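You operate a simulated robot arm through the tools that you are given. There is no shell and no other tool. Be economical: measure what you need, move in short steps, check, and stop when the job is done.

Carry out the task below with a simulated two-armed robot. There is one attempt and no reset: what you move stays moved.

TASK
Unstrap the bundle and send the cross-bar that the ticket names to the orange tray.
Fine: open the orange toggle and strap; the other cross-bar goes into the green tray.

Only the result counts: the job must be done as asked and must still hold three seconds after the hand-in. Knocking over, shifting, dropping, spilling or breaking anything else fails it.

THE ROBOT
Two 6-joint arms with fingered hands on one trunk, on a base that drives. Base frame: it is fixed to the floor where the robot stands at the start and does not move with it; the origin is under the middle of the robot, x ahead of it, y to its left, z up. Units: m, degrees, N and s.
The left shoulder is at the start at [0.05, 0.17, 1.06], the right one opposite. With the tool pointing down near the work surface each hand reaches from about 0.5 to 0.78 m from the robot's upright axis, wherever it stands, measured 20 degrees to its own side. Places, roughly: inside of the green tray [0.6, -0.6, 1]; inside of the orange tray [0.7, -0.6, 1]; orange strap [0.6, -0.2, 1.1]; orange toggle [0.6, -0.2, 1.1]. Payload 3.5 kg a hand.
Tool frame (each hand has its own): the origin (TCP) lies between the finger pads and is the grasp point; the fingertips stand 0.026 m ahead of it; z points along the fingers, y is the line along which they close. The gripper opens to 0.132 m. The gripper's body begins 0.073 m behind the TCP. The gripper is a hand of 3 fingers: y runs from the thumb to the fingers, the wrist lies at [0, 0, -0.234] in the tool frame, and closing takes about 1.5 s.
Orientation is that of the tool frame in the base frame, as a unit quaternion [w, x, y, z]. With the fingers straight down and closing along the base's y, the tool's x points along the base's -x, its y along +y and its z along -z.

THE INTERFACE
- The arms move only by the tool servo_tool. It takes "left_plan", "right_plan" or both (then of equal length, played together; a hand with none holds still); each is a list that holds one entry, the list of rows, each a list of 6 numbers: the shift along the tool's x, y, z in m, then the turn, a rotation vector about the tool's x, y, z in degrees. In form: [[[dx, dy, dz, wx, wy, wz], ...]]. A call has 1 to 20 rows; each row is the pose to reach, as a shift and turn from the pose commanded when the call began, along the tool's axes at that moment. "left_grip" and "right_grip" are, for a hand that has rows, the finger opening in m, from 0 to 0.132, set as the call begins (left out, the last holds). A row lasts 0.2 s, in which the tool goes at most 0.05 m and 8.6 degrees; a call with a longer step from one row to the next is refused whole, and so is a gripper value outside its range. A pose out of reach is approached as far as the arm can. The call stops where the force on the tool passes 60 N (or 10 N more than at its start, if that is more) or the arm is blocked; 0.2 s more then pass. The fingers move at their own pace (about 0.108 m/s each) and stop on an object; they squeeze with about 33 N. The grip force told is the motor's: it shows also when the fingers shut on nothing. Time passes only in rows, and 0.2 s behind the last, so rows that repeat a pose let the fingers close. It gives the time, the measured TCP pose, the force on the tool (base axes), the opening and the grip force at its end, in the units of the frame above (readings bear some noise), with the torque about the TCP (base axes, N m) and any sound that the robot's microphone picked up, and new pictures: "show" is both (left out), scene, wrist or none (wrist: the cameras of the hands that moved).
- Cameras (640 x 400 px; columns grow to the right, rows downward): "scene" is now at [0.0435, -0.038, 1.6465]; the picture's right is [-0.41, -0.91, 0.00], its down [-0.60, 0.27, -0.75] and it looks along [0.69, -0.31, -0.66] (base axes); focal length 248 px, centre (320, 200). "left" rides on the left gripper at [-0.061, 0.003, -0.092] in its tool frame; the picture's right is [-0.05, -1.00, 0.00], its down [0.83, -0.04, -0.56] and it looks along [0.55, -0.03, 0.83] (tool axes); focal length 230 px, centre (320, 200). "right" rides on the right gripper at [0.062, 0.003, -0.092] in its tool frame; the picture's right is [-0.05, 1.00, 0.00], its down [-0.83, -0.04, -0.56] and it looks along [-0.55, -0.03, 0.83] (tool axes); focal length 230 px, centre (320, 200). There is no depth. A picture from a camera that has moved, and an enlarged one, comes with that camera's place and axes in the base frame and with its lens. The place of the scene camera against the robot may be out by one fixed shift of up to 0.018 m in any direction.
- move_column(by): slides the trunk up (or, below 0, down) by that many m; the arms and the scene camera ride with it, the base frame stays. It gives what a move gives, with no picture.
- base_move(legs): drives the robot by 1 to 6 legs, each [ahead, left, turn to the left] in m, m and degrees, along the robot's own axes; the way and the turn of a leg run together, so that a leg with both is an arc; at most 1.5 m and 180 degrees a leg. The arms and the cameras ride along, it lands a little off, and it stops where it bumps. It gives what a move gives, and a new picture of the scene camera.
- curl_fingers(finger1, finger2, thumb_bend, hand): sets how far each is bent, from 0 (flat) to 1 (curled in); at 0.3 the hand is open as for a grip, at 0.7 the pads meet at the TCP. One left out holds its place. A second passes; each finger stops where it meets its share of the squeeze, and holds until it gets a number again. A gripper value or a shape takes the hand back. It gives what a move gives, with no picture; readings hold the bend of each and the force on the fingers (four entries, about 0 where the hand has none), thumb and palm.
- set_grasp(shape, hand): the hand has 3 fingers and takes this shape, open, in about a second: jaw (thumb against the fingers, like two jaws); tri (thumb and two fingers); tip (a fingertip pinch); poke (one finger out to press); point (the index stretched); flat (the hand flat); cup (the hand cupped); fist (a fist). The gripper value then closes the fingers along that shape, each until it touches; the sizes above hold for jaw. It gives what a move gives, with no picture.
- pan_tilt(pan, tilt): turns the head with the scene camera to pan (to the left, within 86 degrees either way) and tilt (down, from -29 to 69), counted from straight ahead of the robot. It gives what a move gives, and a new picture of the scene camera.
- inspect(camera, box): a new picture of the part [left, top, right, bottom] of that camera's present view, enlarged. It takes no simulated time.
- sign_off(): hands the job in; it is judged then, once.

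Go step by step. Nothing tells you exact positions but the pictures and the camera data: compare them with the known pose of the tool, close in by small moves and look again before you grip or let go. The budget is 120 turns and 260 pictures, counting those below and the enlarged ones. Unless the task says otherwise, let go and move clear before handing in, and close with one line.

The tools are called after "Call:" by a JSON object that holds its "api" and its "payload". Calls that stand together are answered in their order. servo_tool: Moves the arms, as the interface text tells. Its arguments: {"type":"object","properties":{"left_plan":{"type":"array","items":{"type":"array","items":{"type":"array","items":{"type":"number"}}}},"left_grip":{"type":"number"},"right_plan":{"type":"array","items":{"type":"array","items":{"type":"array","items":{"type":"number"}}}},"right_grip":{"type":"number"},"show":{"type":"string","enum":["both","scene","wrist","none"]}},"required":[]} The other tools are called the same way: move_column (by) slides the trunk up or down; set_grasp (shape, hand) gives the hand a shape; curl_fingers (finger1, finger2, thumb_bend, hand) moves the fingers one by one; base_move (legs) drives the base; pan_tilt (pan, tilt) turns the head that bears the scene camera; inspect (camera, box) takes an enlarged picture of a part of a camera's view; sign_off () hands the job in.

At the start:

```text
clock: 0.0
left_tool_pos: [0.5945, 0.0137, 1.1505]
left_ee_rot: [0.001, 0.001, 1.0, 0.0]
left_contact_force: [-1.0, 1.6, 1.2]
left_ft_torque: [0.02, 0.02, -0.01]
left_opening: 0.1319
left_gripper_force: 0.0
left_shape: jaw
left_bend: [0.3, 0.3, 0.3]
left_finger forces: [0.0, 0.0, 0.1, 0.0, 0.0, 0.0]
right_tool_pos: [0.3953, -0.5398, 1.0007]
right_ee_rot: [0.0, 0.0, 1.0, 0.001]
right_contact_force: [0.4, -0.6, 0.1]
right_ft_torque: [0.0, 0.02, -0.01]
right_opening: 0.1319
right_gripper_force: 0.1
right_shape: jaw
right_bend: [0.3, 0.3, 0.3]
right_finger forces: [0.0, 0.1, 0.0, 0.0, 0.0, 0.1]
trunk travel left (down, up): [-0.675, 0.035]
robot x, y, heading: [0.0009, 0.0016, 0.2]
head pan, tilt: [-24.0, 41.2]
```

scene: 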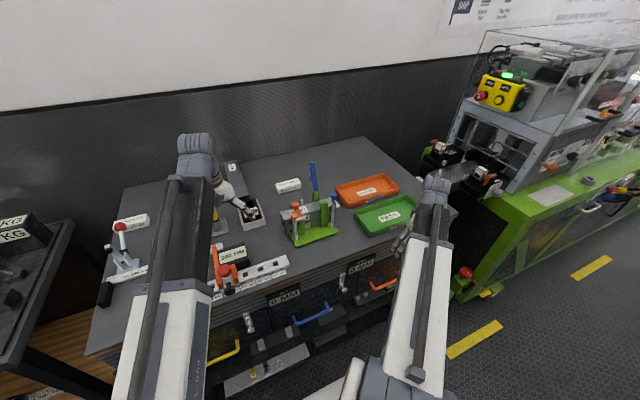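
right: 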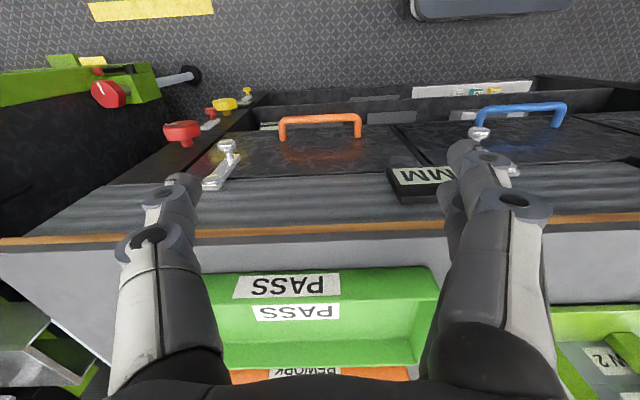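
left: 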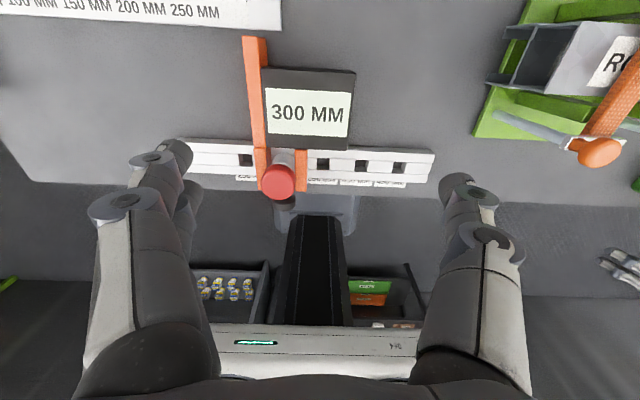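

I see a bench with a strapped bundle in a green holder, with orange and green trays to its right. I'll zoom in on the bundle, the ticket and the trays.

Call:
{"api": "inspect", "payload": {"camera": "scene", "box": [260, 150, 360, 260]}}

Call:
{"api": "inspect", "payload": {"camera": "scene", "box": [200, 140, 440, 290]}}

Call:
{"api": "inspect", "payload": {"camera": "left", "box": [460, 0, 640, 200]}}

```text
3.64 times, centred on (310, 205) of scene
camera zoom: at [0.0435, -0.038, 1.6465], right [-0.41, -0.91, 0.0], down [-0.6, 0.27, -0.75], along [0.69, -0.31, -0.66], focal length 901 px, centre (356, 182)
```

zoom: 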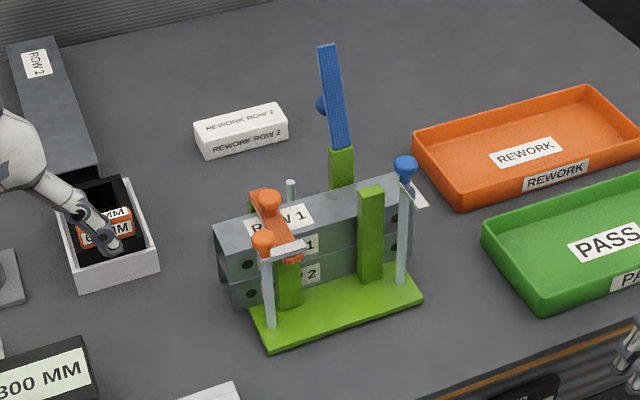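

```text
2.67 times, centred on (320, 215) of scene
camera zoom: at [0.0435, -0.038, 1.6465], right [-0.41, -0.91, 0.0], down [-0.6, 0.27, -0.75], along [0.69, -0.31, -0.66], focal length 661 px, centre (320, 160)
```

zoom: 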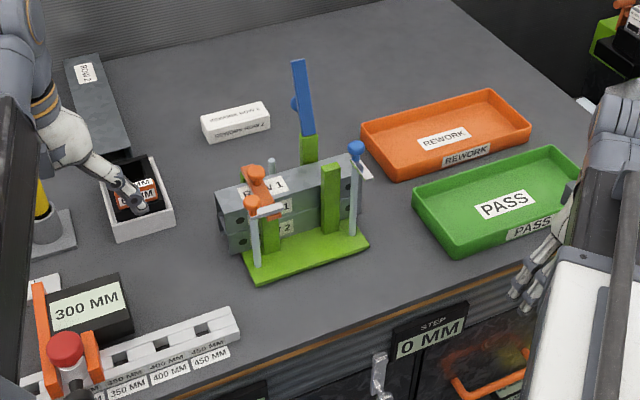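

```text
2.00 times, centred on (550, 100) of left
camera zoom: at [0.6553, 0.0168, 1.2427], right [0.05, -1.0, 0.0], down [-0.83, -0.04, 0.55], along [-0.55, -0.03, -0.83], focal length 460 px, centre (-140, 400)
```

zoom: 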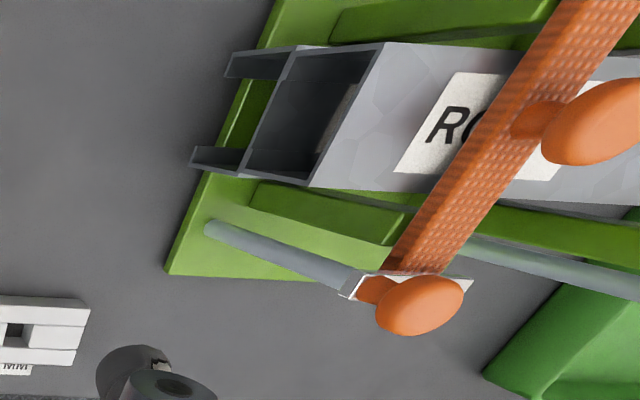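

The white ticket reads "REWORK ROW 2". The bundle has the ROW 1 bar on top and the ROW 2 bar below. I'll raise the right hand and bring its camera over the bundle for a closer look.

Call:
{"api": "servo_tool", "payload": {"right_plan": [[[0, 0, -0.05, 0, 0, 0], [0, 0, -0.1, 0, 0, 0], [0, 0, -0.15, 0, 0, 0], [0, 0, -0.2, 0, 0, 0], [0, 0, -0.25, 0, 0, 0], [0, 0, -0.3, 0, 0, 0], [-0.03, 0.04, -0.3, 0, 0, 0], [-0.06, 0.08, -0.3, 0, 0, 0], [-0.09, 0.12, -0.3, 0, 0, 0], [-0.1, 0.16, -0.3, 0, 0, 0], [-0.1, 0.2, -0.3, 0, 0, 0], [-0.1, 0.24, -0.3, 0, 0, 0], [-0.1, 0.24, -0.3, 0, 0, 0]]]}}

```text
clock: 2.8
left_tool_pos: [0.5942, 0.0141, 1.1503]
left_ee_rot: [0.001, 0.001, 1.0, 0.0]
left_contact_force: [0.4, 0.2, 0.1]
left_ft_torque: [-0.01, 0.01, 0.0]
left_opening: 0.1319
left_gripper_force: 0.1
left_shape: jaw
left_bend: [0.3, 0.3, 0.3]
left_finger forces: [0.0, 0.0, 0.0, 0.0, 0.0, 0.0]
right_tool_pos: [0.546, -0.3189, 1.2053]
right_ee_rot: [0.005, 0.0, 1.0, -0.001]
right_contact_force: [0.1, 0.4, 1.0]
right_ft_torque: [0.01, 0.0, 0.04]
right_opening: 0.132
right_gripper_force: 0.2
right_shape: jaw
right_bend: [0.3, 0.3, 0.3]
right_finger forces: [0.0, 0.0, 0.0, 0.0, 0.0, 0.0]
right hand out of reach, approached as far as the arm can: row 5, 6, 7, 8, 9, 10, 11, 12, 13
trunk travel left (down, up): [-0.675, 0.035]
robot x, y, heading: [0.0007, -0.0006, -0.1]
head pan, tilt: [-24.0, 41.2]
camera scene: at [0.0433, -0.038, 1.6465], right [-0.41, -0.91, 0.0], down [-0.6, 0.27, -0.75], along [0.69, -0.31, -0.66], focal length 248 px, centre (320, 200)
camera right: at [0.483, -0.3163, 1.2964], right [0.05, 1.0, 0.0], down [0.82, -0.04, 0.56], along [0.56, -0.03, -0.83], focal length 230 px, centre (320, 200)
```

scene: 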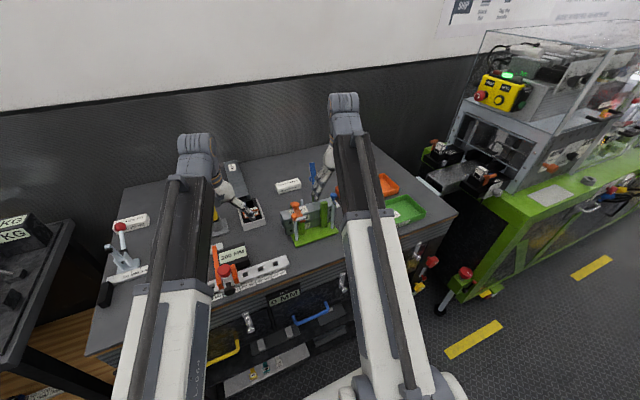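
right: 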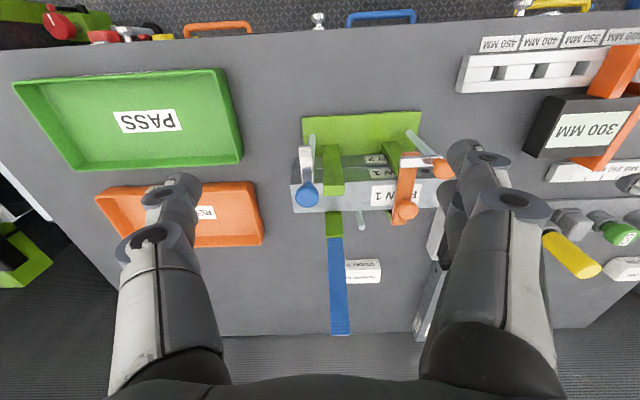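

The right camera now looks down on the bundle. I'll zoom in on the latches.

Call:
{"api": "inspect", "payload": {"camera": "right", "box": [280, 100, 460, 230]}}

Call:
{"api": "inspect", "payload": {"camera": "right", "box": [380, 120, 460, 240]}}

Call:
{"api": "inspect", "payload": {"camera": "scene", "box": [275, 160, 345, 250]}}

Call:
{"api": "inspect", "payload": {"camera": "right", "box": [320, 240, 460, 340]}}

```text
3.08 times, centred on (370, 165) of right
camera zoom: at [0.483, -0.3163, 1.2964], right [0.05, 1.0, 0.0], down [0.82, -0.04, 0.56], along [0.56, -0.03, -0.83], focal length 708 px, centre (166, 308)
```

zoom: 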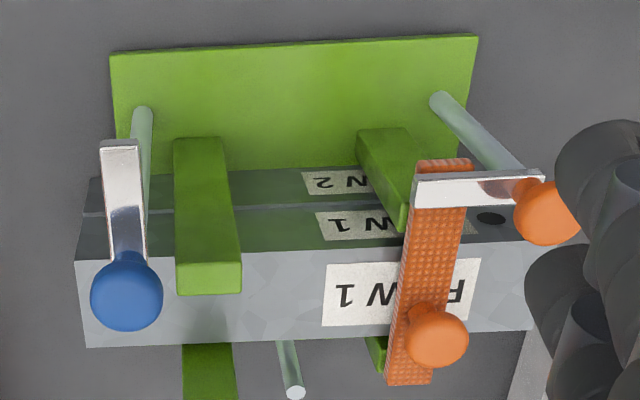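

```text
3.33 times, centred on (420, 180) of right
camera zoom: at [0.483, -0.3163, 1.2964], right [0.05, 1.0, 0.0], down [0.82, -0.04, 0.56], along [0.56, -0.03, -0.83], focal length 767 px, centre (-13, 267)
```

zoom: 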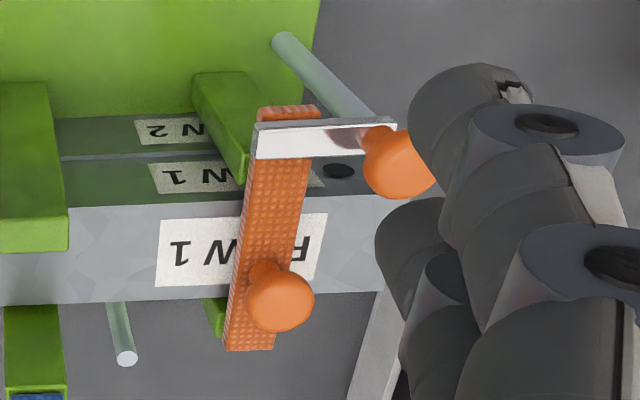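

```text
4.44 times, centred on (310, 205) of scene
camera zoom: at [0.0433, -0.038, 1.6465], right [-0.41, -0.91, 0.0], down [-0.6, 0.27, -0.75], along [0.69, -0.31, -0.66], focal length 1101 px, centre (364, 178)
```

zoom: 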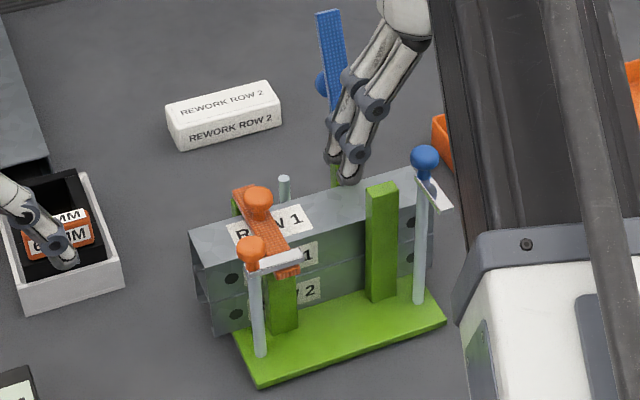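

```text
4.00 times, centred on (390, 290) of right
camera zoom: at [0.483, -0.3163, 1.2964], right [0.05, 1.0, 0.0], down [0.82, -0.04, 0.56], along [0.56, -0.03, -0.83], focal length 920 px, centre (40, -160)
```

zoom: 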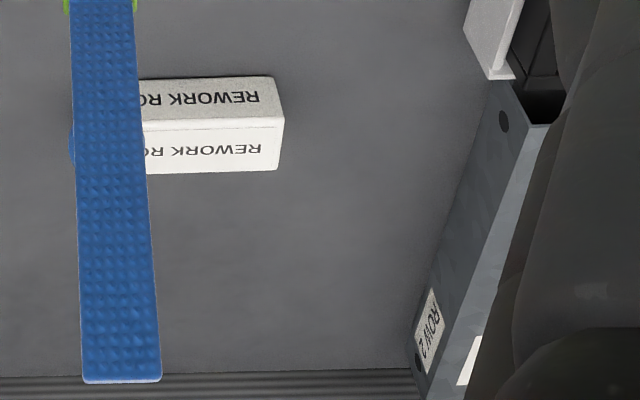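

The right camera and scene camera agree well:

| Item | Position |
|---|---|
| Orange toggle knob | about (0.594, -0.197, 1.084), with its arm pointing -y over the strap end |
| Strap knob | about (0.65, -0.22, 1.077) |
| Strap hinge | near x 0.685 |

I'll retract the left hand, then drive right so that the right hand reaches both the bundle and the trays.

Call:
{"api": "servo_tool", "payload": {"left_plan": [[[0, 0, -0.04, 0, 0, 0], [0.04, 0.03, -0.05, 0, 0, 0], [0.08, 0.06, -0.05, 0, 0, 0], [0.12, 0.09, -0.05, 0, 0, 0], [0.16, 0.12, -0.05, 0, 0, 0], [0.16, 0.12, -0.05, 0, 0, 0]]], "show": "none"}}

Call:
{"api": "base_move", "payload": {"legs": [[0, -0.3, 0]]}}

Call:
{"api": "set_grasp", "payload": {"shape": "poke", "hand": "right"}}

Call:
{"api": "inspect", "payload": {"camera": "right", "box": [0, 0, 640, 400]}}

```text
refused: row 2 steps farther than a row can; nothing moved
```

```text
clock: 4.8
left_tool_pos: [0.5942, -0.2877, 1.1498]
left_ee_rot: [0.0, 0.0, 1.0, 0.001]
left_contact_force: [0.2, -0.6, -0.9]
left_ft_torque: [0.05, 0.02, -0.03]
left_opening: 0.132
left_gripper_force: 0.1
left_shape: jaw
left_bend: [0.3, 0.3, 0.3]
left_finger forces: [0.0, 0.0, 0.1, 0.1, 0.0, 0.0]
right_tool_pos: [0.547, -0.623, 1.2061]
right_ee_rot: [0.006, -0.001, 1.0, -0.002]
right_contact_force: [0.3, 0.0, 0.2]
right_ft_torque: [0.03, 0.02, 0.0]
right_opening: 0.1317
right_gripper_force: 0.0
right_shape: jaw
right_bend: [0.3, 0.3, 0.3]
right_finger forces: [0.0, 0.0, 0.0, 0.0, 0.1, 0.0]
trunk travel left (down, up): [-0.675, 0.035]
robot x, y, heading: [0.0005, -0.3018, -0.0]
head pan, tilt: [-24.0, 41.2]
camera scene: at [0.0435, -0.3405, 1.6465], right [-0.41, -0.91, 0.0], down [-0.6, 0.27, -0.75], along [0.69, -0.31, -0.66], focal length 248 px, centre (320, 200)
```

scene: 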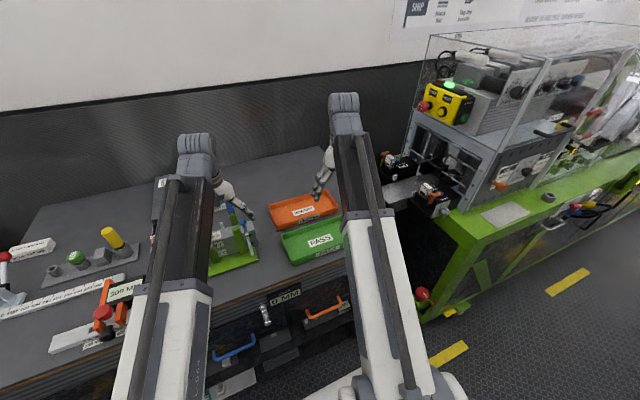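

```text
clock: 5.8
left_tool_pos: [0.5934, -0.2876, 1.1499]
left_ee_rot: [0.001, 0.001, 1.0, 0.0]
left_contact_force: [-0.1, -0.1, 0.1]
left_ft_torque: [-0.02, -0.03, -0.04]
left_opening: 0.1319
left_gripper_force: 0.0
left_shape: jaw
left_bend: [0.3, 0.3, 0.3]
left_finger forces: [0.1, 0.1, 0.0, 0.0, 0.1, 0.1]
right_tool_pos: [0.5471, -0.6212, 1.2064]
right_ee_rot: [0.005, 0.0, 1.0, -0.002]
right_contact_force: [-0.7, -0.1, 0.1]
right_ft_torque: [-0.01, -0.02, 0.01]
right_opening: 0.0
right_gripper_force: 0.1
right_shape: poke
right_bend: [1.0, 1.0, 0.45]
right_finger forces: [0.0, 0.0, 0.0, 0.0, 0.0, 0.0]
trunk travel left (down, up): [-0.675, 0.035]
robot x, y, heading: [0.0004, -0.3054, -0.1]
head pan, tilt: [-24.0, 41.2]
```

```text
1.00 times, centred on (320, 200) of right (not enlarged: the box is as wide or as high as the picture)
camera zoom: at [0.4829, -0.6181, 1.2964], right [0.05, 1.0, 0.0], down [0.82, -0.04, 0.56], along [0.56, -0.03, -0.83], focal length 230 px, centre (320, 200)
```

zoom: 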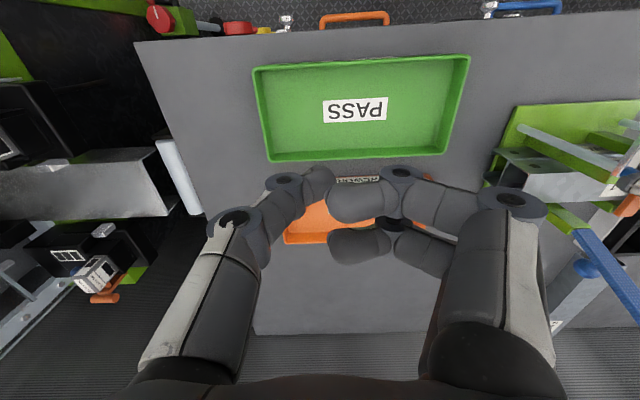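

The left retract was refused and the base moved anyway, but no contact was registered. I'll lift and retract the left hand now with smaller steps. I'll also put the right hand back to jaw, closed, and turn it 90° so it closes along x.

Call:
{"api": "set_grasp", "payload": {"shape": "jaw", "hand": "right"}}

Call:
{"api": "servo_tool", "payload": {"left_plan": [[[0, 0, -0.03, 0, 0, 0], [0, 0, -0.05, 0, 0, 0], [0.03, 0.02, -0.05, 0, 0, 0], [0.06, 0.04, -0.05, 0, 0, 0], [0.09, 0.06, -0.05, 0, 0, 0], [0.1, 0.1, -0.05, 0, 0, 0], [0.1, 0.14, -0.05, 0, 0, 0], [0.1, 0.18, -0.05, 0, 0, 0], [0.1, 0.22, -0.05, 0, 0, 0], [0.1, 0.26, -0.05, 0, 0, 0], [0.1, 0.3, -0.05, 0, 0, 0], [0.1, 0.3, -0.05, 0, 0, 0]]], "right_plan": [[[0, 0, 0.01, 0, 0, -8], [0, 0, 0.02, 0, 0, -16], [0, 0, 0.03, 0, 0, -24], [0, 0, 0.03, 0, 0, -32], [0, 0, 0.03, 0, 0, -40], [0, 0, 0.03, 0, 0, -48], [0, 0, 0.03, 0, 0, -56], [0, 0, 0.03, 0, 0, -64], [0, 0, 0.03, 0, 0, -72], [0, 0, 0.03, 0, 0, -80], [0, 0, 0.03, 0, 0, -88], [0, 0, 0.03, 0, 0, -90]]]}}

```text
clock: 6.7
left_tool_pos: [0.5945, -0.2877, 1.1496]
left_ee_rot: [0.001, 0.001, 1.0, 0.001]
left_contact_force: [0.2, 0.4, 0.3]
left_ft_torque: [0.01, -0.01, 0.01]
left_opening: 0.132
left_gripper_force: 0.2
left_shape: jaw
left_bend: [0.3, 0.3, 0.3]
left_finger forces: [0.0, 0.0, 0.1, 0.1, 0.0, 0.0]
right_tool_pos: [0.5475, -0.6213, 1.2065]
right_ee_rot: [0.006, -0.001, 1.0, -0.001]
right_contact_force: [0.5, 0.2, -0.3]
right_ft_torque: [-0.01, -0.01, -0.02]
right_opening: 0.132
right_gripper_force: 0.0
right_shape: jaw
right_bend: [0.3, 0.3, 0.3]
right_finger forces: [0.0, 0.0, 0.1, 0.1, 0.1, 0.0]
trunk travel left (down, up): [-0.675, 0.035]
robot x, y, heading: [0.0003, -0.3034, 0.1]
head pan, tilt: [-24.0, 41.2]
```

```text
clock: 9.2
left_tool_pos: [0.5002, 0.0152, 1.1844]
left_ee_rot: [0.004, 0.0, 1.0, 0.001]
left_contact_force: [0.9, 0.0, 0.2]
left_ft_torque: [0.02, 0.03, 0.0]
left_opening: 0.1321
left_gripper_force: 0.0
left_shape: jaw
left_bend: [0.3, 0.3, 0.3]
left_finger forces: [0.0, 0.0, 0.0, 0.1, 0.0, 0.0]
left hand out of reach, approached as far as the arm can: row 4, 5, 6, 7, 8, 9, 10, 11, 12
right_tool_pos: [0.5518, -0.6061, 1.1764]
right_ee_rot: [0.003, -0.555, 0.832, -0.005]
right_contact_force: [0.6, 0.2, 0.0]
right_ft_torque: [-0.04, 0.01, -0.01]
right_opening: 0.1321
right_gripper_force: 0.1
right_shape: jaw
right_bend: [0.3, 0.3, 0.3]
right_finger forces: [0.1, 0.1, 0.1, 0.0, 0.0, 0.0]
right hand out of reach, approached as far as the arm can: row 9, 10, 11, 12
trunk travel left (down, up): [-0.675, 0.035]
robot x, y, heading: [0.0022, -0.3013, -0.1]
head pan, tilt: [-24.0, 41.2]
camera scene: at [0.0435, -0.3393, 1.6465], right [-0.41, -0.91, 0.0], down [-0.6, 0.27, -0.75], along [0.69, -0.31, -0.66], focal length 248 px, centre (320, 200)
camera right: at [0.5225, -0.6615, 1.267], right [-0.9, 0.43, -0.01], down [0.35, 0.75, 0.56], along [0.25, 0.5, -0.83], focal length 230 px, centre (320, 200)
camera left: at [0.5613, 0.0177, 1.2754], right [0.05, -1.0, 0.0], down [-0.84, -0.04, 0.55], along [-0.55, -0.03, -0.84], focal length 230 px, centre (320, 200)
```

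scene: 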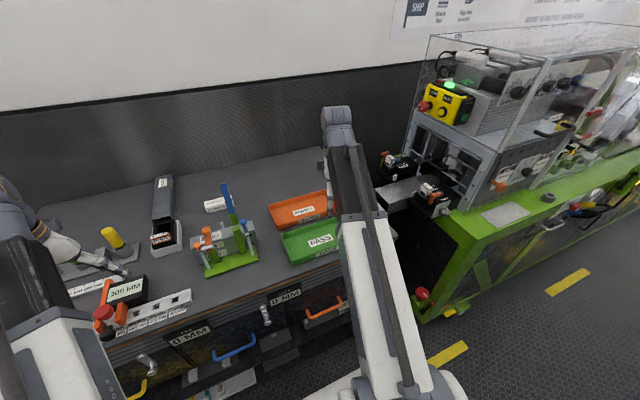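
right: 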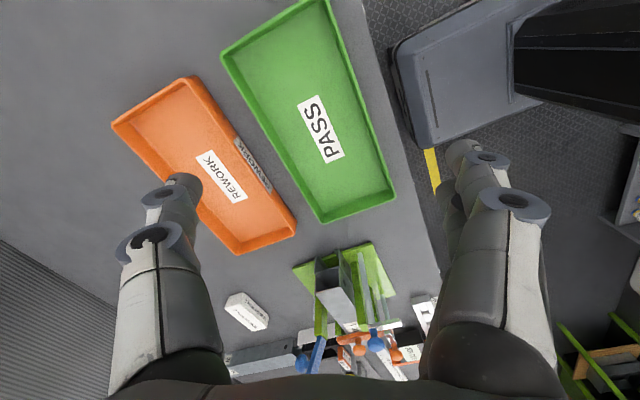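
left: 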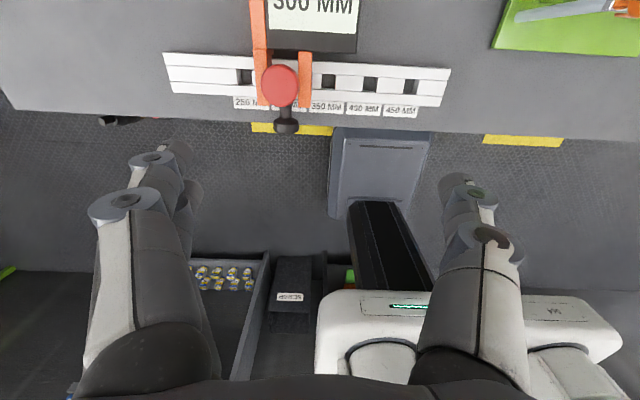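

The wrist stops at about -67°. I'll try turning it the other way, to +90°.

Call:
{"api": "servo_tool", "payload": {"right_plan": [[[0, 0, 0, 0, 0, 8], [0, 0, 0, 0, 0, 16], [0, 0, 0, 0, 0, 24], [0, 0, 0, 0, 0, 32], [0, 0, 0, 0, 0, 40], [0, 0, 0, 0, 0, 48], [0, 0, 0, 0, 0, 56], [0, 0, 0, 0, 0, 64], [0, 0, 0, 0, 0, 72], [0, 0, 0, 0, 0, 80], [0, 0, 0, 0, 0, 88], [0, 0, 0, 0, 0, 96], [0, 0, 0, 0, 0, 104], [0, 0, 0, 0, 0, 112], [0, 0, 0, 0, 0, 120], [0, 0, 0, 0, 0, 128], [0, 0, 0, 0, 0, 136], [0, 0, 0, 0, 0, 144], [0, 0, 0, 0, 0, 152], [0, 0, 0, 0, 0, 157]]], "show": "none"}}

```text
clock: 13.4
left_tool_pos: [0.4994, 0.0157, 1.1817]
left_ee_rot: [0.004, 0.001, 1.0, 0.002]
left_contact_force: [-0.1, -0.3, 0.6]
left_ft_torque: [0.01, 0.01, -0.01]
left_opening: 0.1318
left_gripper_force: 0.0
left_shape: jaw
left_bend: [0.3, 0.3, 0.3]
left_finger forces: [0.0, 0.0, 0.0, 0.0, 0.0, 0.1]
right_tool_pos: [0.5516, -0.6073, 1.1765]
right_ee_rot: [0.005, 0.706, 0.709, 0.002]
right_contact_force: [-0.4, -0.5, -0.2]
right_ft_torque: [0.0, 0.0, 0.0]
right_opening: 0.1319
right_gripper_force: 0.1
right_shape: jaw
right_bend: [0.3, 0.3, 0.3]
right_finger forces: [0.0, 0.1, 0.0, 0.0, 0.0, 0.0]
trunk travel left (down, up): [-0.675, 0.035]
robot x, y, heading: [-0.0038, -0.3039, 0.1]
head pan, tilt: [-24.0, 41.2]
```

The +90° orientation is reached, with the tool y axis along base +x. I'll close the fingers and hover near the orange toggle arm.

Call:
{"api": "servo_tool", "payload": {"right_plan": [[[0.045, 0, 0, 0, 0, 0], [0.09, 0, 0, 0, 0, 0], [0.135, 0, 0, 0, 0, 0], [0.18, 0, 0, 0, 0, 0], [0.225, 0, 0, 0, 0, 0], [0.27, 0, 0, 0, 0, 0], [0.315, 0, 0, 0, 0, 0], [0.36, 0, 0, 0, 0, 0], [0.367, 0.03, 0, 0, 0, 0], [0.367, 0.06, 0, 0, 0, 0], [0.367, 0.06, 0, 0, 0, 0], [0.367, 0.06, 0.02, 0, 0, 0], [0.367, 0.06, 0.02, 0, 0, 0]]], "right_grip": 0}}

Call:
{"api": "inspect", "payload": {"camera": "scene", "box": [170, 170, 270, 280]}}

```text
clock: 16.2
left_tool_pos: [0.5001, 0.0145, 1.182]
left_ee_rot: [0.004, 0.002, 1.0, 0.001]
left_contact_force: [-0.4, 1.0, 0.0]
left_ft_torque: [0.0, 0.0, 0.04]
left_opening: 0.132
left_gripper_force: 0.0
left_shape: jaw
left_bend: [0.3, 0.3, 0.3]
left_finger forces: [0.0, 0.0, 0.1, 0.1, 0.0, 0.0]
right_tool_pos: [0.6108, -0.238, 1.1563]
right_ee_rot: [0.006, 0.705, 0.709, 0.002]
right_contact_force: [-1.3, 0.4, 0.1]
right_ft_torque: [-0.02, 0.01, -0.03]
right_opening: 0.0
right_gripper_force: 33.9
right_shape: jaw
right_bend: [0.68, 0.68, 0.74]
right_finger forces: [0.0, 0.1, 0.1, 0.0, 0.0, 0.0]
trunk travel left (down, up): [-0.675, 0.035]
robot x, y, heading: [0.0024, -0.3048, -0.1]
head pan, tilt: [-24.0, 41.2]
camera scene: at [0.0434, -0.3392, 1.6465], right [-0.41, -0.91, 0.0], down [-0.6, 0.27, -0.75], along [0.69, -0.31, -0.66], focal length 248 px, centre (320, 200)
camera right: at [0.6106, -0.1767, 1.2468], right [1.0, -0.04, 0.01], down [-0.04, -0.83, 0.56], along [-0.02, -0.56, -0.83], focal length 230 px, centre (320, 200)
```

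scene: 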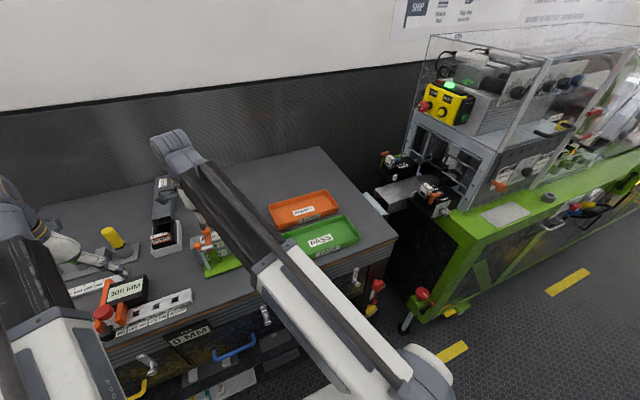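
right: 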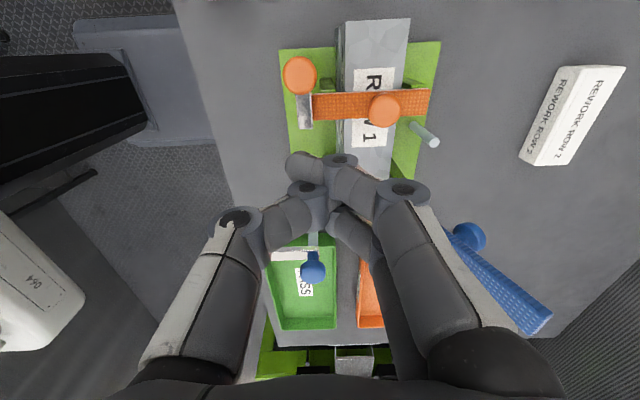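

```text
3.64 times, centred on (220, 225) of scene
camera zoom: at [0.0434, -0.3392, 1.6465], right [-0.41, -0.91, 0.0], down [-0.6, 0.27, -0.75], along [0.69, -0.31, -0.66], focal length 901 px, centre (684, 109)
```

zoom: 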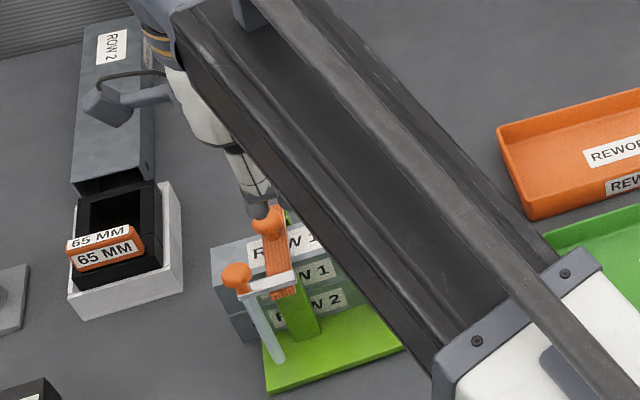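

The toggle arm is now clear to see at x≈0.598, with its tip at y≈-0.229. I'll lower the closed fingers just behind (+x of) the arm tip, above the strap.

Call:
{"api": "servo_tool", "payload": {"right_plan": [[[-0.002, 0.012, 0.0, 0, 0, 0], [-0.002, 0.012, 0.03, 0, 0, 0], [-0.002, 0.012, 0.05, 0, 0, 0], [-0.002, 0.012, 0.05, 0, 0, 0]]], "show": "wrist"}}

Call:
{"api": "inspect", "payload": {"camera": "right", "box": [250, 80, 430, 230]}}

Call:
{"api": "inspect", "payload": {"camera": "scene", "box": [180, 210, 240, 270]}}

```text
clock: 17.2
left_tool_pos: [0.5013, 0.0147, 1.1828]
left_ee_rot: [0.004, 0.001, 1.0, 0.001]
left_contact_force: [0.8, 0.1, -0.3]
left_ft_torque: [-0.01, 0.01, 0.02]
left_opening: 0.1319
left_gripper_force: 0.1
left_shape: jaw
left_bend: [0.3, 0.3, 0.3]
left_finger forces: [0.0, 0.0, 0.0, 0.0, 0.0, 0.0]
right_tool_pos: [0.6211, -0.2402, 1.1059]
right_ee_rot: [0.005, 0.705, 0.709, 0.003]
right_contact_force: [0.2, 0.3, -0.2]
right_ft_torque: [0.02, -0.03, 0.0]
right_opening: 0.0
right_gripper_force: 33.5
right_shape: jaw
right_bend: [0.68, 0.68, 0.74]
right_finger forces: [0.1, 0.0, 0.0, 0.0, 0.0, 0.0]
trunk travel left (down, up): [-0.675, 0.035]
robot x, y, heading: [-0.0021, -0.303, -0.1]
head pan, tilt: [-24.0, 41.2]
camera right: at [0.6219, -0.1786, 1.1965], right [1.0, -0.04, 0.01], down [-0.04, -0.83, 0.56], along [-0.02, -0.56, -0.83], focal length 230 px, centre (320, 200)
```

right: 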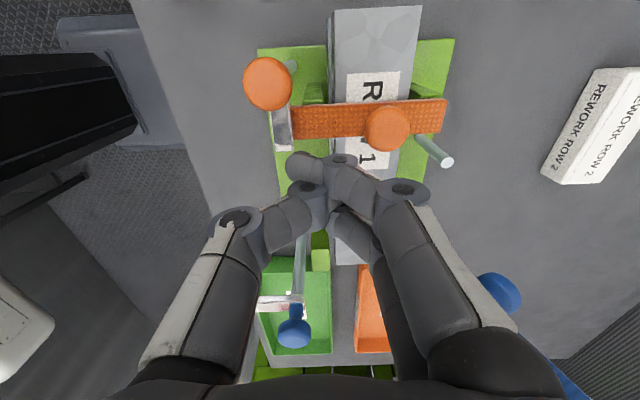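

```text
2.67 times, centred on (340, 155) of right
camera zoom: at [0.6219, -0.1786, 1.1965], right [1.0, -0.04, 0.01], down [-0.04, -0.83, 0.56], along [-0.02, -0.56, -0.83], focal length 614 px, centre (267, 320)
```

zoom: 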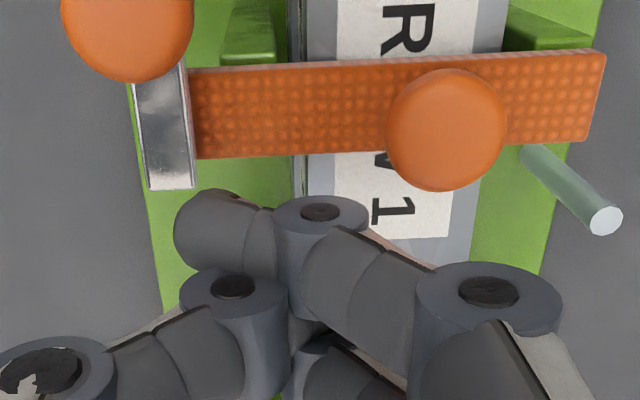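

```text
6.67 times, centred on (210, 240) of scene
camera zoom: at [0.0434, -0.3393, 1.6465], right [-0.41, -0.91, 0.0], down [-0.6, 0.27, -0.75], along [0.69, -0.31, -0.66], focal length 1652 px, centre (1053, -67)
```

zoom: 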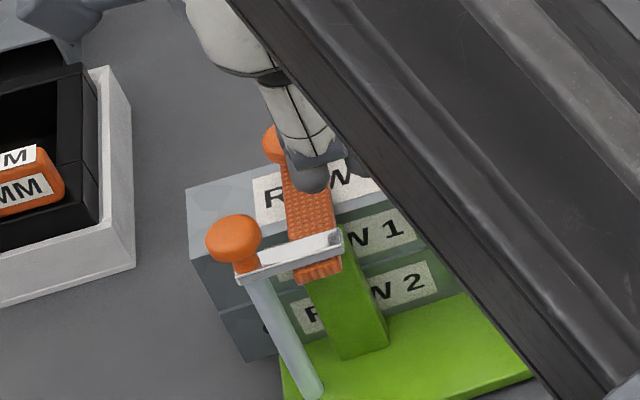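

The fingertips sit a little too far toward -x. I'll shift +x by 8 mm and +y by 7 mm, then go down carefully to just above the strap.

Call:
{"api": "servo_tool", "payload": {"right_plan": [[[0.007, 0.008, 0, 0, 0, 0], [0.007, 0.008, 0.006, 0, 0, 0], [0.007, 0.008, 0.01, 0, 0, 0], [0.007, 0.008, 0.013, 0, 0, 0], [0.007, 0.008, 0.013, 0, 0, 0]]], "show": "none"}}

Call:
{"api": "inspect", "payload": {"camera": "right", "box": [250, 80, 430, 230]}}

Call:
{"api": "inspect", "payload": {"camera": "scene", "box": [180, 210, 240, 270]}}

```text
clock: 18.4
left_tool_pos: [0.5007, 0.0133, 1.1827]
left_ee_rot: [0.005, 0.001, 1.0, 0.001]
left_contact_force: [0.1, 0.6, 0.0]
left_ft_torque: [0.01, 0.0, -0.02]
left_opening: 0.1315
left_gripper_force: 0.1
left_shape: jaw
left_bend: [0.3, 0.3, 0.3]
left_finger forces: [0.1, 0.0, 0.0, 0.1, 0.1, 0.1]
right_tool_pos: [0.6301, -0.2346, 1.0931]
right_ee_rot: [0.005, 0.704, 0.71, 0.003]
right_contact_force: [-0.2, -0.2, -0.4]
right_ft_torque: [0.01, 0.01, 0.02]
right_opening: 0.0
right_gripper_force: 33.0
right_shape: jaw
right_bend: [0.68, 0.68, 0.74]
right_finger forces: [0.1, 0.0, 0.0, 0.0, 0.1, 0.0]
trunk travel left (down, up): [-0.675, 0.035]
robot x, y, heading: [-0.0011, -0.3002, -0.1]
head pan, tilt: [-24.0, 41.2]
```

```text
2.67 times, centred on (340, 155) of right
camera zoom: at [0.6297, -0.1723, 1.1835], right [1.0, -0.04, 0.01], down [-0.04, -0.83, 0.56], along [-0.02, -0.56, -0.83], focal length 614 px, centre (267, 320)
```

zoom: 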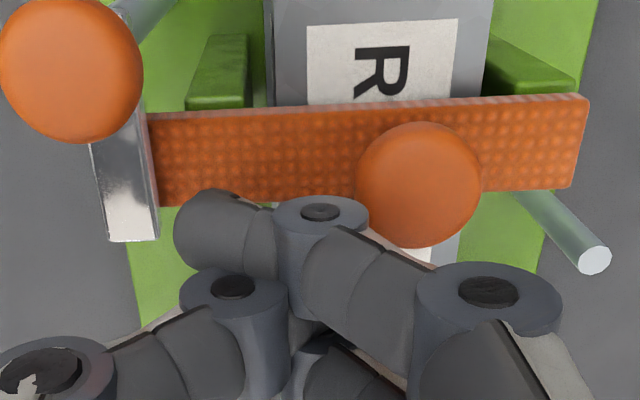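

```text
6.67 times, centred on (210, 240) of scene
camera zoom: at [0.0435, -0.3393, 1.6465], right [-0.41, -0.91, 0.0], down [-0.6, 0.27, -0.75], along [0.69, -0.31, -0.66], focal length 1652 px, centre (1053, -67)
```

zoom: 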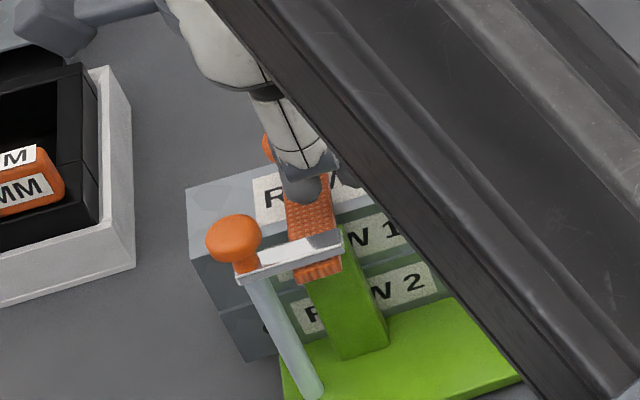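

There's still no contact. I'll go down another 5 mm and check the forces.

Call:
{"api": "servo_tool", "payload": {"right_plan": [[[0, 0, 0.002, 0, 0, 0], [0, 0, 0.004, 0, 0, 0], [0, 0, 0.006, 0, 0, 0], [0, 0, 0.006, 0, 0, 0]]], "show": "none"}}

Call:
{"api": "inspect", "payload": {"camera": "right", "box": [250, 80, 430, 230]}}

```text
clock: 19.4
left_tool_pos: [0.5004, 0.0148, 1.1828]
left_ee_rot: [0.006, 0.001, 1.0, 0.001]
left_contact_force: [-0.5, 0.2, 0.3]
left_ft_torque: [-0.01, 0.01, 0.01]
left_opening: 0.132
left_gripper_force: 0.1
left_shape: jaw
left_bend: [0.3, 0.3, 0.3]
left_finger forces: [0.0, 0.0, 0.0, 0.0, 0.0, 0.0]
right_tool_pos: [0.6311, -0.2344, 1.0871]
right_ee_rot: [0.006, 0.705, 0.71, 0.002]
right_contact_force: [0.0, -0.7, -0.2]
right_ft_torque: [-0.03, 0.0, -0.01]
right_opening: 0.0002
right_gripper_force: 33.2
right_shape: jaw
right_bend: [0.68, 0.68, 0.74]
right_finger forces: [0.1, 0.0, 0.0, 0.0, 0.1, 0.1]
trunk travel left (down, up): [-0.675, 0.035]
robot x, y, heading: [0.0001, -0.3039, 0.1]
head pan, tilt: [-24.0, 41.2]
```

```text
2.67 times, centred on (340, 155) of right
camera zoom: at [0.6298, -0.1718, 1.1775], right [1.0, -0.04, 0.01], down [-0.04, -0.83, 0.56], along [-0.02, -0.56, -0.83], focal length 614 px, centre (267, 320)
```

zoom: 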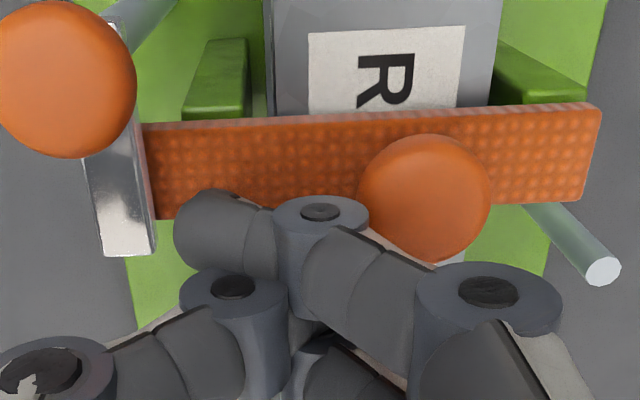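

Now I'll push the toggle arm toward -x along an arc around its post.

Call:
{"api": "servo_tool", "payload": {"right_plan": [[[0, -0.01, 0, 0, 0, 0], [0, -0.02, 0, 0, 0, 0], [0, -0.028, 0, 0, 0, 0], [0.002, -0.036, 0, 0, 0, 0], [0.004, -0.044, 0, 0, 0, 0], [0.004, -0.044, 0, 0, 0, 0]]], "show": "none"}}

Call:
{"api": "inspect", "payload": {"camera": "right", "box": [250, 80, 430, 230]}}

Call:
{"api": "inspect", "payload": {"camera": "scene", "box": [180, 210, 240, 270]}}

```text
clock: 20.9
left_tool_pos: [0.5008, 0.0152, 1.1824]
left_ee_rot: [0.004, 0.001, 1.0, 0.001]
left_contact_force: [0.0, 0.4, 0.5]
left_ft_torque: [-0.04, -0.02, 0.0]
left_opening: 0.1319
left_gripper_force: 0.0
left_shape: jaw
left_bend: [0.3, 0.3, 0.3]
left_finger forces: [0.1, 0.0, 0.1, 0.0, 0.0, 0.1]
right_tool_pos: [0.586, -0.2303, 1.0869]
right_ee_rot: [0.006, 0.705, 0.709, 0.002]
right_contact_force: [0.3, -0.6, 1.1]
right_ft_torque: [0.0, 0.03, -0.01]
right_opening: 0.0
right_gripper_force: 32.6
right_shape: jaw
right_bend: [0.68, 0.68, 0.74]
right_finger forces: [0.0, 0.0, 0.1, 0.0, 0.0, 0.1]
trunk travel left (down, up): [-0.675, 0.035]
robot x, y, heading: [0.0024, -0.3028, 0.1]
head pan, tilt: [-24.0, 41.2]
```

```text
2.67 times, centred on (340, 155) of right
camera zoom: at [0.5857, -0.1687, 1.1778], right [1.0, -0.04, 0.01], down [-0.04, -0.83, 0.56], along [-0.02, -0.56, -0.83], focal length 614 px, centre (267, 320)
```

zoom: 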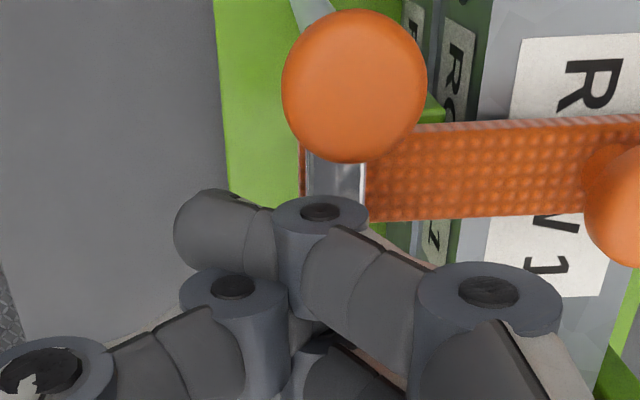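

```text
6.67 times, centred on (210, 240) of scene
camera zoom: at [0.0435, -0.3392, 1.6465], right [-0.41, -0.91, 0.0], down [-0.6, 0.27, -0.75], along [0.69, -0.31, -0.66], focal length 1652 px, centre (1053, -67)
```

zoom: 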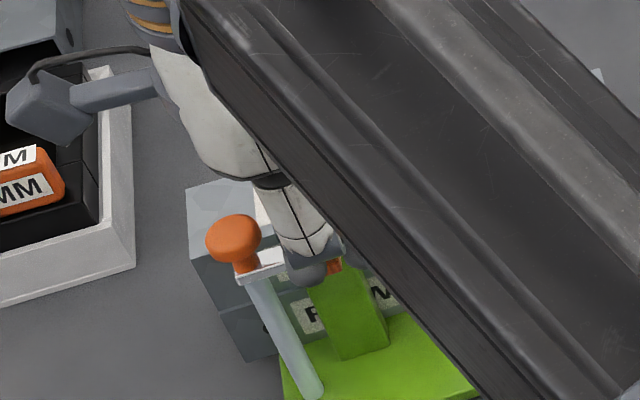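

The fingers passed above the arm, because closed fingertips curl up and don't reach as low. I'll lift, open slightly so the tips point down, and look.

Call:
{"api": "servo_tool", "payload": {"right_plan": [[[0, 0, -0.04, 0, 0, 0], [0, 0, -0.04, 0, 0, 0], [0, 0, -0.04, 0, 0, 0]]], "right_grip": 0.05, "show": "wrist"}}

Call:
{"api": "inspect", "payload": {"camera": "right", "box": [220, 80, 430, 230]}}

Call:
{"api": "inspect", "payload": {"camera": "scene", "box": [180, 190, 240, 250]}}

```text
clock: 21.6
left_tool_pos: [0.501, 0.0145, 1.1827]
left_ee_rot: [0.005, 0.001, 1.0, 0.001]
left_contact_force: [0.9, 0.5, 0.1]
left_ft_torque: [0.02, 0.01, -0.02]
left_opening: 0.1321
left_gripper_force: 0.0
left_shape: jaw
left_bend: [0.3, 0.3, 0.3]
left_finger forces: [0.0, 0.0, 0.0, 0.0, 0.0, 0.0]
right_tool_pos: [0.5847, -0.2292, 1.1288]
right_ee_rot: [0.005, 0.704, 0.71, 0.003]
right_contact_force: [0.3, 0.4, -0.3]
right_ft_torque: [0.01, 0.02, -0.01]
right_opening: 0.0497
right_gripper_force: 0.1
right_shape: jaw
right_bend: [0.74, 0.74, 0.7]
right_finger forces: [0.1, 0.0, 0.1, 0.1, 0.1, 0.0]
trunk travel left (down, up): [-0.675, 0.035]
robot x, y, heading: [0.0013, -0.3, -0.1]
head pan, tilt: [-24.0, 41.2]
camera right: at [0.5855, -0.1682, 1.2194], right [1.0, -0.04, 0.01], down [-0.04, -0.83, 0.56], along [-0.02, -0.56, -0.83], focal length 230 px, centre (320, 200)
```

right: 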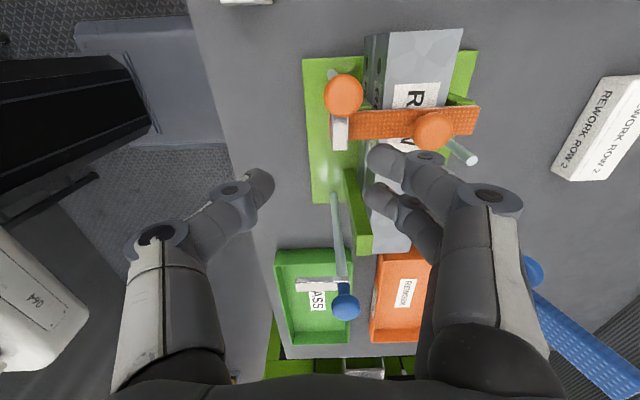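

```text
2.67 times, centred on (325, 155) of right
camera zoom: at [0.5855, -0.1682, 1.2194], right [1.0, -0.04, 0.01], down [-0.04, -0.83, 0.56], along [-0.02, -0.56, -0.83], focal length 614 px, centre (307, 320)
```

zoom: 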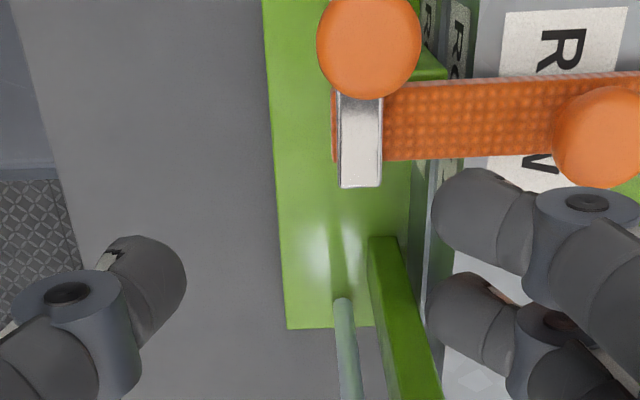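

```text
6.67 times, centred on (210, 220) of scene
camera zoom: at [0.0435, -0.3393, 1.6465], right [-0.41, -0.91, 0.0], down [-0.6, 0.27, -0.75], along [0.69, -0.31, -0.66], focal length 1652 px, centre (1053, 67)
```

zoom: 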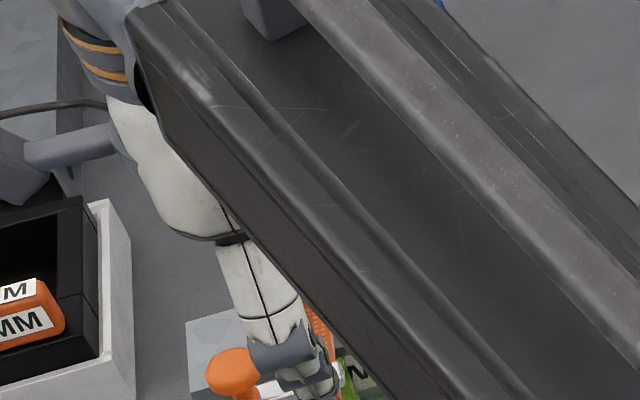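

The fingertip geometry is clear now. I'll open to 0.09 so the fingers are more vertical, shift accordingly, and look again before going down.

Call:
{"api": "servo_tool", "payload": {"right_plan": [[[0.002, -0.008, 0, 0, 0, 0], [0.004, -0.015, 0, 0, 0, 0], [0.004, -0.015, 0, 0, 0, 0], [0.004, -0.015, 0, 0, 0, 0]]], "right_grip": 0.09, "show": "none"}}

Call:
{"api": "inspect", "payload": {"camera": "right", "box": [250, 80, 460, 230]}}

```text
clock: 22.6
left_tool_pos: [0.5005, 0.0145, 1.1819]
left_ee_rot: [0.004, 0.0, 1.0, 0.001]
left_contact_force: [0.4, -0.9, -0.8]
left_ft_torque: [-0.01, -0.01, 0.01]
left_opening: 0.132
left_gripper_force: 0.1
left_shape: jaw
left_bend: [0.3, 0.3, 0.3]
left_finger forces: [0.1, 0.0, 0.0, 0.1, 0.1, 0.0]
right_tool_pos: [0.5712, -0.226, 1.1269]
right_ee_rot: [0.005, 0.705, 0.71, 0.003]
right_contact_force: [1.7, 0.6, 0.7]
right_ft_torque: [-0.07, 0.01, -0.02]
right_opening: 0.0896
right_gripper_force: 0.1
right_shape: jaw
right_bend: [0.69, 0.69, 0.66]
right_finger forces: [0.1, 0.0, 0.1, 0.0, 0.1, 0.0]
trunk travel left (down, up): [-0.675, 0.035]
robot x, y, heading: [-0.0021, -0.3011, 0.1]
head pan, tilt: [-24.0, 41.2]
```

```text
2.67 times, centred on (355, 155) of right
camera zoom: at [0.5707, -0.1645, 1.2173], right [1.0, -0.04, 0.01], down [-0.04, -0.83, 0.56], along [-0.02, -0.56, -0.83], focal length 614 px, centre (227, 320)
```

zoom: 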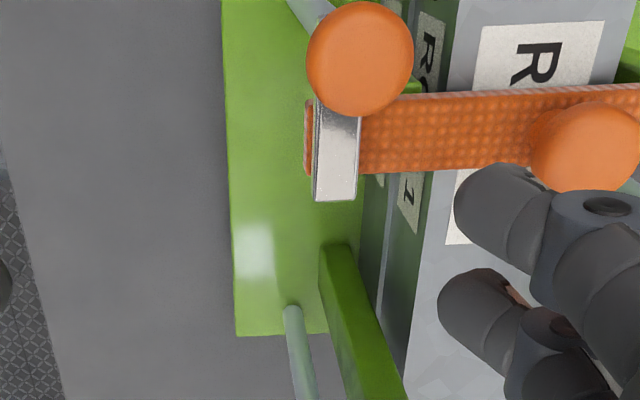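

The fingers stay hooked, so the knuckle would hit the strap knob. Instead I'll use the thumb with the hand unrotated. It comes in from -y and its side can push the arm to -x.

Call:
{"api": "servo_tool", "payload": {"right_plan": [[[0, 0, -0.04, 0, 0, 0], [0.02, 0, -0.04, 0, 0, -8], [0.04, 0.0, -0.04, 0, 0, -16], [0.06, 0.0, -0.04, 0, 0, -24], [0.08, 0.01, -0.04, 0, 0, -32], [0.08, 0.02, -0.04, 0, 0, -40], [0.08, 0.03, -0.04, 0, 0, -48], [0.08, 0.04, -0.04, 0, 0, -56], [0.08, 0.05, -0.04, 0, 0, -64], [0.08, 0.055, -0.04, 0, 0, -72], [0.08, 0.055, -0.04, 0, 0, -80], [0.08, 0.055, -0.04, 0, 0, -88], [0.08, 0.055, -0.04, 0, 0, -90], [0.08, 0.055, -0.04, 0, 0, -90]]], "right_grip": 0.132, "show": "wrist"}}

Call:
{"api": "inspect", "payload": {"camera": "scene", "box": [160, 170, 260, 270]}}

```text
clock: 25.6
left_tool_pos: [0.5007, 0.0146, 1.1812]
left_ee_rot: [0.005, 0.001, 1.0, 0.002]
left_contact_force: [-0.5, 0.2, 0.5]
left_ft_torque: [0.01, -0.02, -0.01]
left_opening: 0.1322
left_gripper_force: 0.0
left_shape: jaw
left_bend: [0.3, 0.3, 0.3]
left_finger forces: [0.0, 0.1, 0.0, 0.1, 0.0, 0.1]
right_tool_pos: [0.6244, -0.1463, 1.1664]
right_ee_rot: [0.005, -0.005, 1.0, -0.002]
right_contact_force: [-0.1, 0.1, -0.6]
right_ft_torque: [0.0, 0.0, 0.0]
right_opening: 0.1321
right_gripper_force: 0.0
right_shape: jaw
right_bend: [0.3, 0.3, 0.3]
right_finger forces: [0.0, 0.1, 0.0, 0.0, 0.0, 0.0]
trunk travel left (down, up): [-0.675, 0.035]
robot x, y, heading: [0.0001, -0.2994, 0.2]
head pan, tilt: [-24.0, 41.2]
camera right: at [0.5609, -0.1428, 1.2569], right [0.04, 1.0, 0.0], down [0.82, -0.03, 0.56], along [0.56, -0.03, -0.83], focal length 230 px, centre (320, 200)
```

right: 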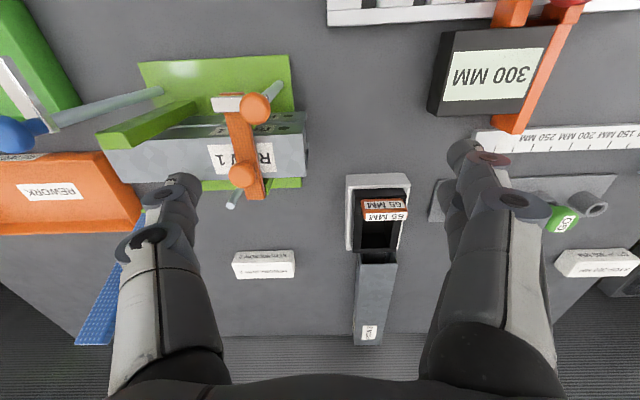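

```text
4.00 times, centred on (210, 220) of scene
camera zoom: at [0.0435, -0.3392, 1.6465], right [-0.41, -0.91, 0.0], down [-0.6, 0.27, -0.75], along [0.69, -0.31, -0.66], focal length 991 px, centre (760, 120)
```

zoom: 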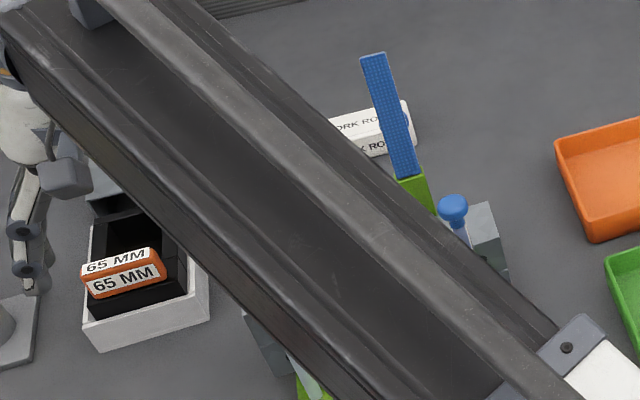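

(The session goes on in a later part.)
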